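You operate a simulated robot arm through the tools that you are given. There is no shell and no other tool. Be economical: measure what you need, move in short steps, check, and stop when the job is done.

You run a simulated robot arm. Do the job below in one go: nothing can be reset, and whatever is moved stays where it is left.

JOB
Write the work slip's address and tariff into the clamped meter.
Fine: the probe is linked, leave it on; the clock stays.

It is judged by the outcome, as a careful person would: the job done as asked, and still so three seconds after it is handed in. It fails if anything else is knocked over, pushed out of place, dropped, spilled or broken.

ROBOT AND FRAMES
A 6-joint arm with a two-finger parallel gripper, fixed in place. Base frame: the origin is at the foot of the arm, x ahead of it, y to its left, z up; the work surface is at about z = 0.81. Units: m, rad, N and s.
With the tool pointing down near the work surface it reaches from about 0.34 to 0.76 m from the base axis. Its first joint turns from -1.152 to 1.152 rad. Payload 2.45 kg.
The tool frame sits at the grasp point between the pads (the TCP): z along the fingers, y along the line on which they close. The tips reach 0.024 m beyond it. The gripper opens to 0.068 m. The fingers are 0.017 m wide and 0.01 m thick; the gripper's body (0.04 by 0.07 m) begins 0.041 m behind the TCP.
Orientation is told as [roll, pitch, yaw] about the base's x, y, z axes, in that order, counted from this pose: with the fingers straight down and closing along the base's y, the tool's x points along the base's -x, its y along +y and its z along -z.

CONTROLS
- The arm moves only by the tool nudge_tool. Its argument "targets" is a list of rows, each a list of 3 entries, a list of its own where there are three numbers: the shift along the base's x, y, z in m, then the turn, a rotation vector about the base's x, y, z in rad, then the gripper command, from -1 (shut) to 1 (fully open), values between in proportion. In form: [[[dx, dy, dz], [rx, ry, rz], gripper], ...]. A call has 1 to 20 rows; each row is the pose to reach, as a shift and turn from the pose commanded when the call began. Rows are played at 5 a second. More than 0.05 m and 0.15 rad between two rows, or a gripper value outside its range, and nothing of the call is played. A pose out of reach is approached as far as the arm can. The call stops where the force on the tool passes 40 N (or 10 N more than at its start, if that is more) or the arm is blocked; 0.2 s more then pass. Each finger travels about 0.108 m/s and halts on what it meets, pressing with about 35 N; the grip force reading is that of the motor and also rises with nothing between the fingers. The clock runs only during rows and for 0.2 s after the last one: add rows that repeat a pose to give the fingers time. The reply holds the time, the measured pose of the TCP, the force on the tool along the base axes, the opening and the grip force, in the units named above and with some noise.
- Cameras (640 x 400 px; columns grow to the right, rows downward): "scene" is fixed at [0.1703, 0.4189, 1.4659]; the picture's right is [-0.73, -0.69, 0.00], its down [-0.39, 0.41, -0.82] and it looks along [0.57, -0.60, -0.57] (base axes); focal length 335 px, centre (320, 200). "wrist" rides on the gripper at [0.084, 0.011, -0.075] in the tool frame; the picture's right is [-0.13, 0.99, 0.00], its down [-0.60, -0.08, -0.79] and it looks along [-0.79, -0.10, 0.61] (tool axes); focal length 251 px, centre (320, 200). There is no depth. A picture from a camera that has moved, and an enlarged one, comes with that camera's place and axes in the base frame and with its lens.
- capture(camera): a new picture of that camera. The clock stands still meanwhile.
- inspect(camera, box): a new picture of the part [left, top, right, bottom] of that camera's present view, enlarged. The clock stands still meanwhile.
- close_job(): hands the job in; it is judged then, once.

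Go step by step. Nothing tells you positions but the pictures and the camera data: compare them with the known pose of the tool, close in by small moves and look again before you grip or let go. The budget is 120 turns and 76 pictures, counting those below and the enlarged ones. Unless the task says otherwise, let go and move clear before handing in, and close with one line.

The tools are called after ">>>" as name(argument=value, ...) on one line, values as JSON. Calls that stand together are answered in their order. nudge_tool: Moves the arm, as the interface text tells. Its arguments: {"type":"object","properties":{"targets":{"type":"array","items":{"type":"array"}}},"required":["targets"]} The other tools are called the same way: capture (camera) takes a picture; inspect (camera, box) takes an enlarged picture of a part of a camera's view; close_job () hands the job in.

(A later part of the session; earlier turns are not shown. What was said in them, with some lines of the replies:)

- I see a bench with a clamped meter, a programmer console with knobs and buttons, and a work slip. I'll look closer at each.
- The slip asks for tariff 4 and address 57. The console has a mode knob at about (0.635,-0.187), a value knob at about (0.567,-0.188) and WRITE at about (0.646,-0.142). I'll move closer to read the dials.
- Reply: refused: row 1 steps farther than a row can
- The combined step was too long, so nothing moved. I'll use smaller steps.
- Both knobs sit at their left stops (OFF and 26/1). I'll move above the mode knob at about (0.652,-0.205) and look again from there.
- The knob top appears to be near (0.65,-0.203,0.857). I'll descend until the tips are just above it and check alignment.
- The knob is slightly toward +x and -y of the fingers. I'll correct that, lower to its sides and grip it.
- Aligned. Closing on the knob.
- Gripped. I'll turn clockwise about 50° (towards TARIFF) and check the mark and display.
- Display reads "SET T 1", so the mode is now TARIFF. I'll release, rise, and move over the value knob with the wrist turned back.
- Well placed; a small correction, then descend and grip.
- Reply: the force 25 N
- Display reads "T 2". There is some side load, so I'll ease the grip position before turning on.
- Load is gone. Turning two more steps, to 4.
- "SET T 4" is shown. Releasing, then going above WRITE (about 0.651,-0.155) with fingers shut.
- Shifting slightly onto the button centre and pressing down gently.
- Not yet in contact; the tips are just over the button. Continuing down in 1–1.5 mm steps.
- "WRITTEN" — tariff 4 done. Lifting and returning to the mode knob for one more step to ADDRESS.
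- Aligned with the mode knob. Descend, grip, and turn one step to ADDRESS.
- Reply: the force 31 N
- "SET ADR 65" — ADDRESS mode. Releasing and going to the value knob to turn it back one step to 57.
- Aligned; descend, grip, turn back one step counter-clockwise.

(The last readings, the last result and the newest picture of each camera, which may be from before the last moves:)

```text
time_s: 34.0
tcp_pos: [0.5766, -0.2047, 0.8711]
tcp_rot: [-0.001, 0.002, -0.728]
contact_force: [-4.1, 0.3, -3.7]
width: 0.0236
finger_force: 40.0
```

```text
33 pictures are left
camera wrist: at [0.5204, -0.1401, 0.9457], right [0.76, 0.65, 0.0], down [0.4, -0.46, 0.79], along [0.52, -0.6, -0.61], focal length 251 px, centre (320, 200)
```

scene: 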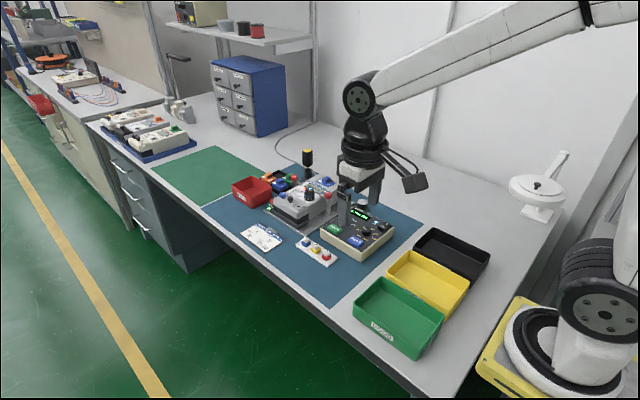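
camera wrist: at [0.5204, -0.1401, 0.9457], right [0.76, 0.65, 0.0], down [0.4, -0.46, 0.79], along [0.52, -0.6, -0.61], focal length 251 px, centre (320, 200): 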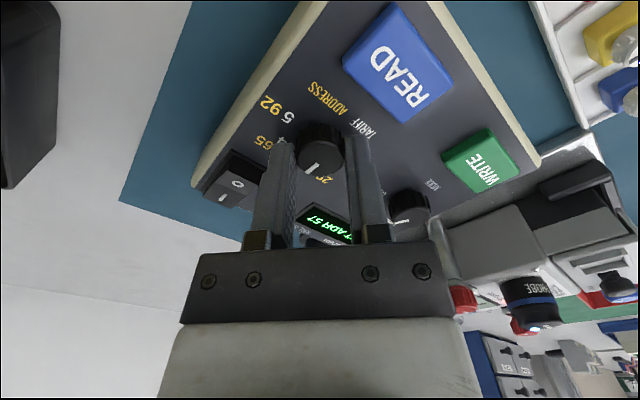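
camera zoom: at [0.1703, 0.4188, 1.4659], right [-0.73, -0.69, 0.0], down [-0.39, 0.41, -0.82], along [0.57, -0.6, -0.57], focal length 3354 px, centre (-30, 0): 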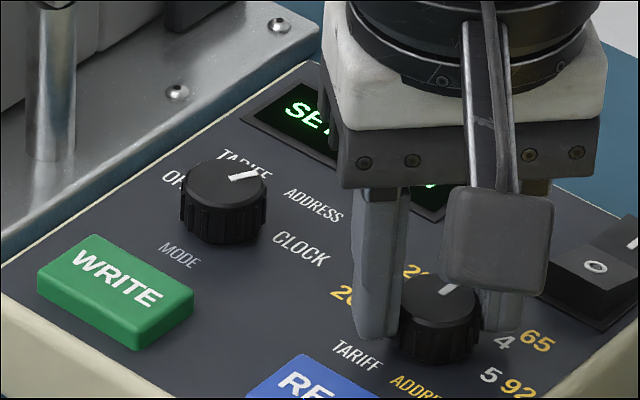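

"ADR 57" is set. Releasing and hovering over WRITE to confirm the display before pressing.

>>> nudge_tool(targets=[[[0, 0, 0], [0, 0, 0], 0.12], [[0, 0, 0], [0, 0, 0], 0.12], [[0, 0, 0.025], [0, 0, 0], 0.12], [[0, 0.01, 0.05], [0, 0, -0.1], 0.0], [[0.03, 0.03, 0.05], [0, 0, -0.24], -0.5], [[0.06, 0.05, 0.05], [0, 0, -0.38], -1], [[0.077, 0.053, 0.04], [0, 0, -0.52], -1], [[0.077, 0.053, 0.03], [0, 0, -0.66], -1], [[0.077, 0.053, 0.019], [0, 0, -0.77], -1], [[0.077, 0.053, 0.01], [0, 0, -0.77], -1], [[0.077, 0.053, 0.01], [0, 0, -0.77], -1]])

>>> inspect(camera="scene", box=[325, 200, 385, 240])

```text
time_s: 36.4
tcp_pos: [0.654, -0.1492, 0.8819]
tcp_rot: [0.0, 0.001, -1.502]
contact_force: [-0.1, -0.4, -0.7]
width: 0.0002
finger_force: 23.8
```

```text
10.00 times, centred on (355, 220) of scene
camera zoom: at [0.1703, 0.4189, 1.4659], right [-0.73, -0.69, 0.0], down [-0.39, 0.41, -0.82], along [0.57, -0.6, -0.57], focal length 3354 px, centre (-30, 0)
```

zoom: 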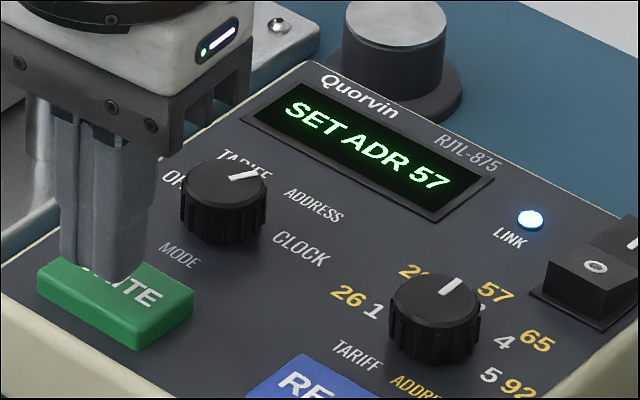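

"SET ADR 57" confirmed; pressing WRITE.

>>> nudge_tool(targets=[[[0, 0, -0.006], [0, 0, 0], -1], [[0, 0, -0.009], [0, 0, 0], -1], [[0, 0, -0.011], [0, 0, 0], -1], [[0, 0, -0.0125], [0, 0, 0], -1], [[0, 0, -0.014], [0, 0, 0], -1]])

>>> inspect(camera="scene", box=[325, 200, 385, 240])

```text
time_s: 37.6
tcp_pos: [0.6543, -0.1511, 0.869]
tcp_rot: [0.003, -0.001, -1.501]
contact_force: [-4.5, 1.9, 11.7]
width: 0.0
finger_force: 23.3
```

```text
10.00 times, centred on (355, 220) of scene
camera zoom: at [0.17, 0.419, 1.4659], right [-0.73, -0.69, 0.0], down [-0.39, 0.41, -0.82], along [0.57, -0.6, -0.57], focal length 3354 px, centre (-30, 0)
```

zoom: 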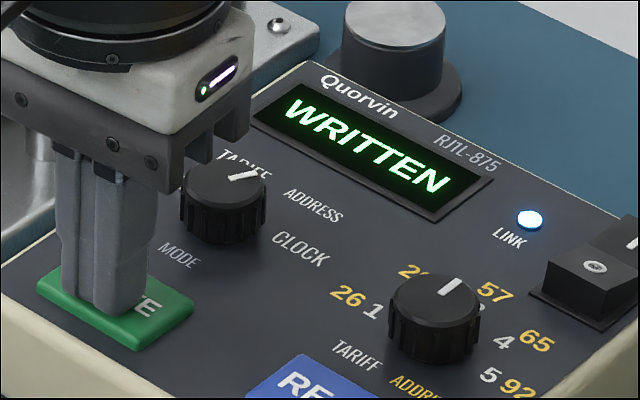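

"WRITTEN" again. Lifting clear and taking a final look.

>>> nudge_tool(targets=[[[0, 0, 0.02], [0, 0, 0], -1], [[0, 0, 0.06], [0, 0, 0], -1], [[-0.03, 0, 0.095], [0, 0, 0], -1], [[-0.06, 0, 0.13], [0, 0, 0], -0.5], [[-0.09, 0, 0.16], [0, 0, 0], 0], [[-0.12, 0, 0.18], [0, 0, 0], 0], [[-0.12, 0, 0.18], [0, 0, 0], 0]])

>>> capture(camera="scene")

>>> inspect(camera="scene", box=[235, 155, 395, 265])

```text
time_s: 39.2
tcp_pos: [0.5334, -0.1515, 1.0492]
tcp_rot: [0.0, 0.002, -1.498]
contact_force: [0.0, 0.6, 0.0]
width: 0.034
finger_force: 0.0
```

```text
30 pictures are left
```

scene: 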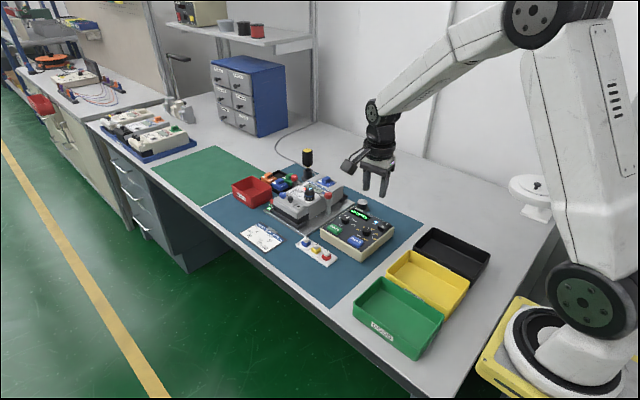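

```text
3.64 times, centred on (315, 210) of scene
camera zoom: at [0.1703, 0.4189, 1.4659], right [-0.73, -0.69, 0.0], down [-0.39, 0.41, -0.82], along [0.57, -0.6, -0.57], focal length 1220 px, centre (338, 164)
```

zoom: 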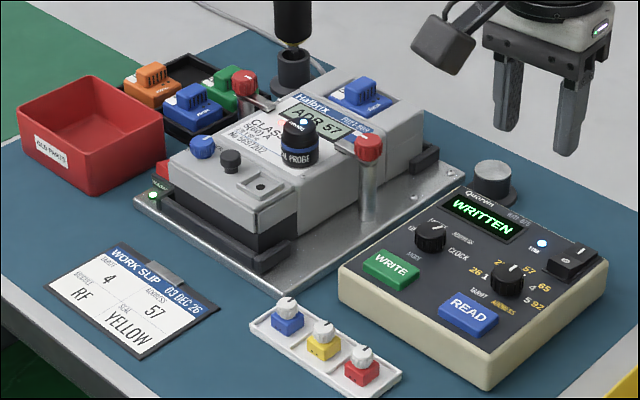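

The meter's own display now reads ADR 57, and everything else is where it was. Handing in.

>>> close_job()

```text
The job is handed in.
```

I wrote tariff 4 and address 57 from the work slip into the clamped meter. The console showed "WRITTEN" after each one, and the meter's own display now reads ADR 57. I didn't read the tariff back. The probe is still linked, and I never selected CLOCK.
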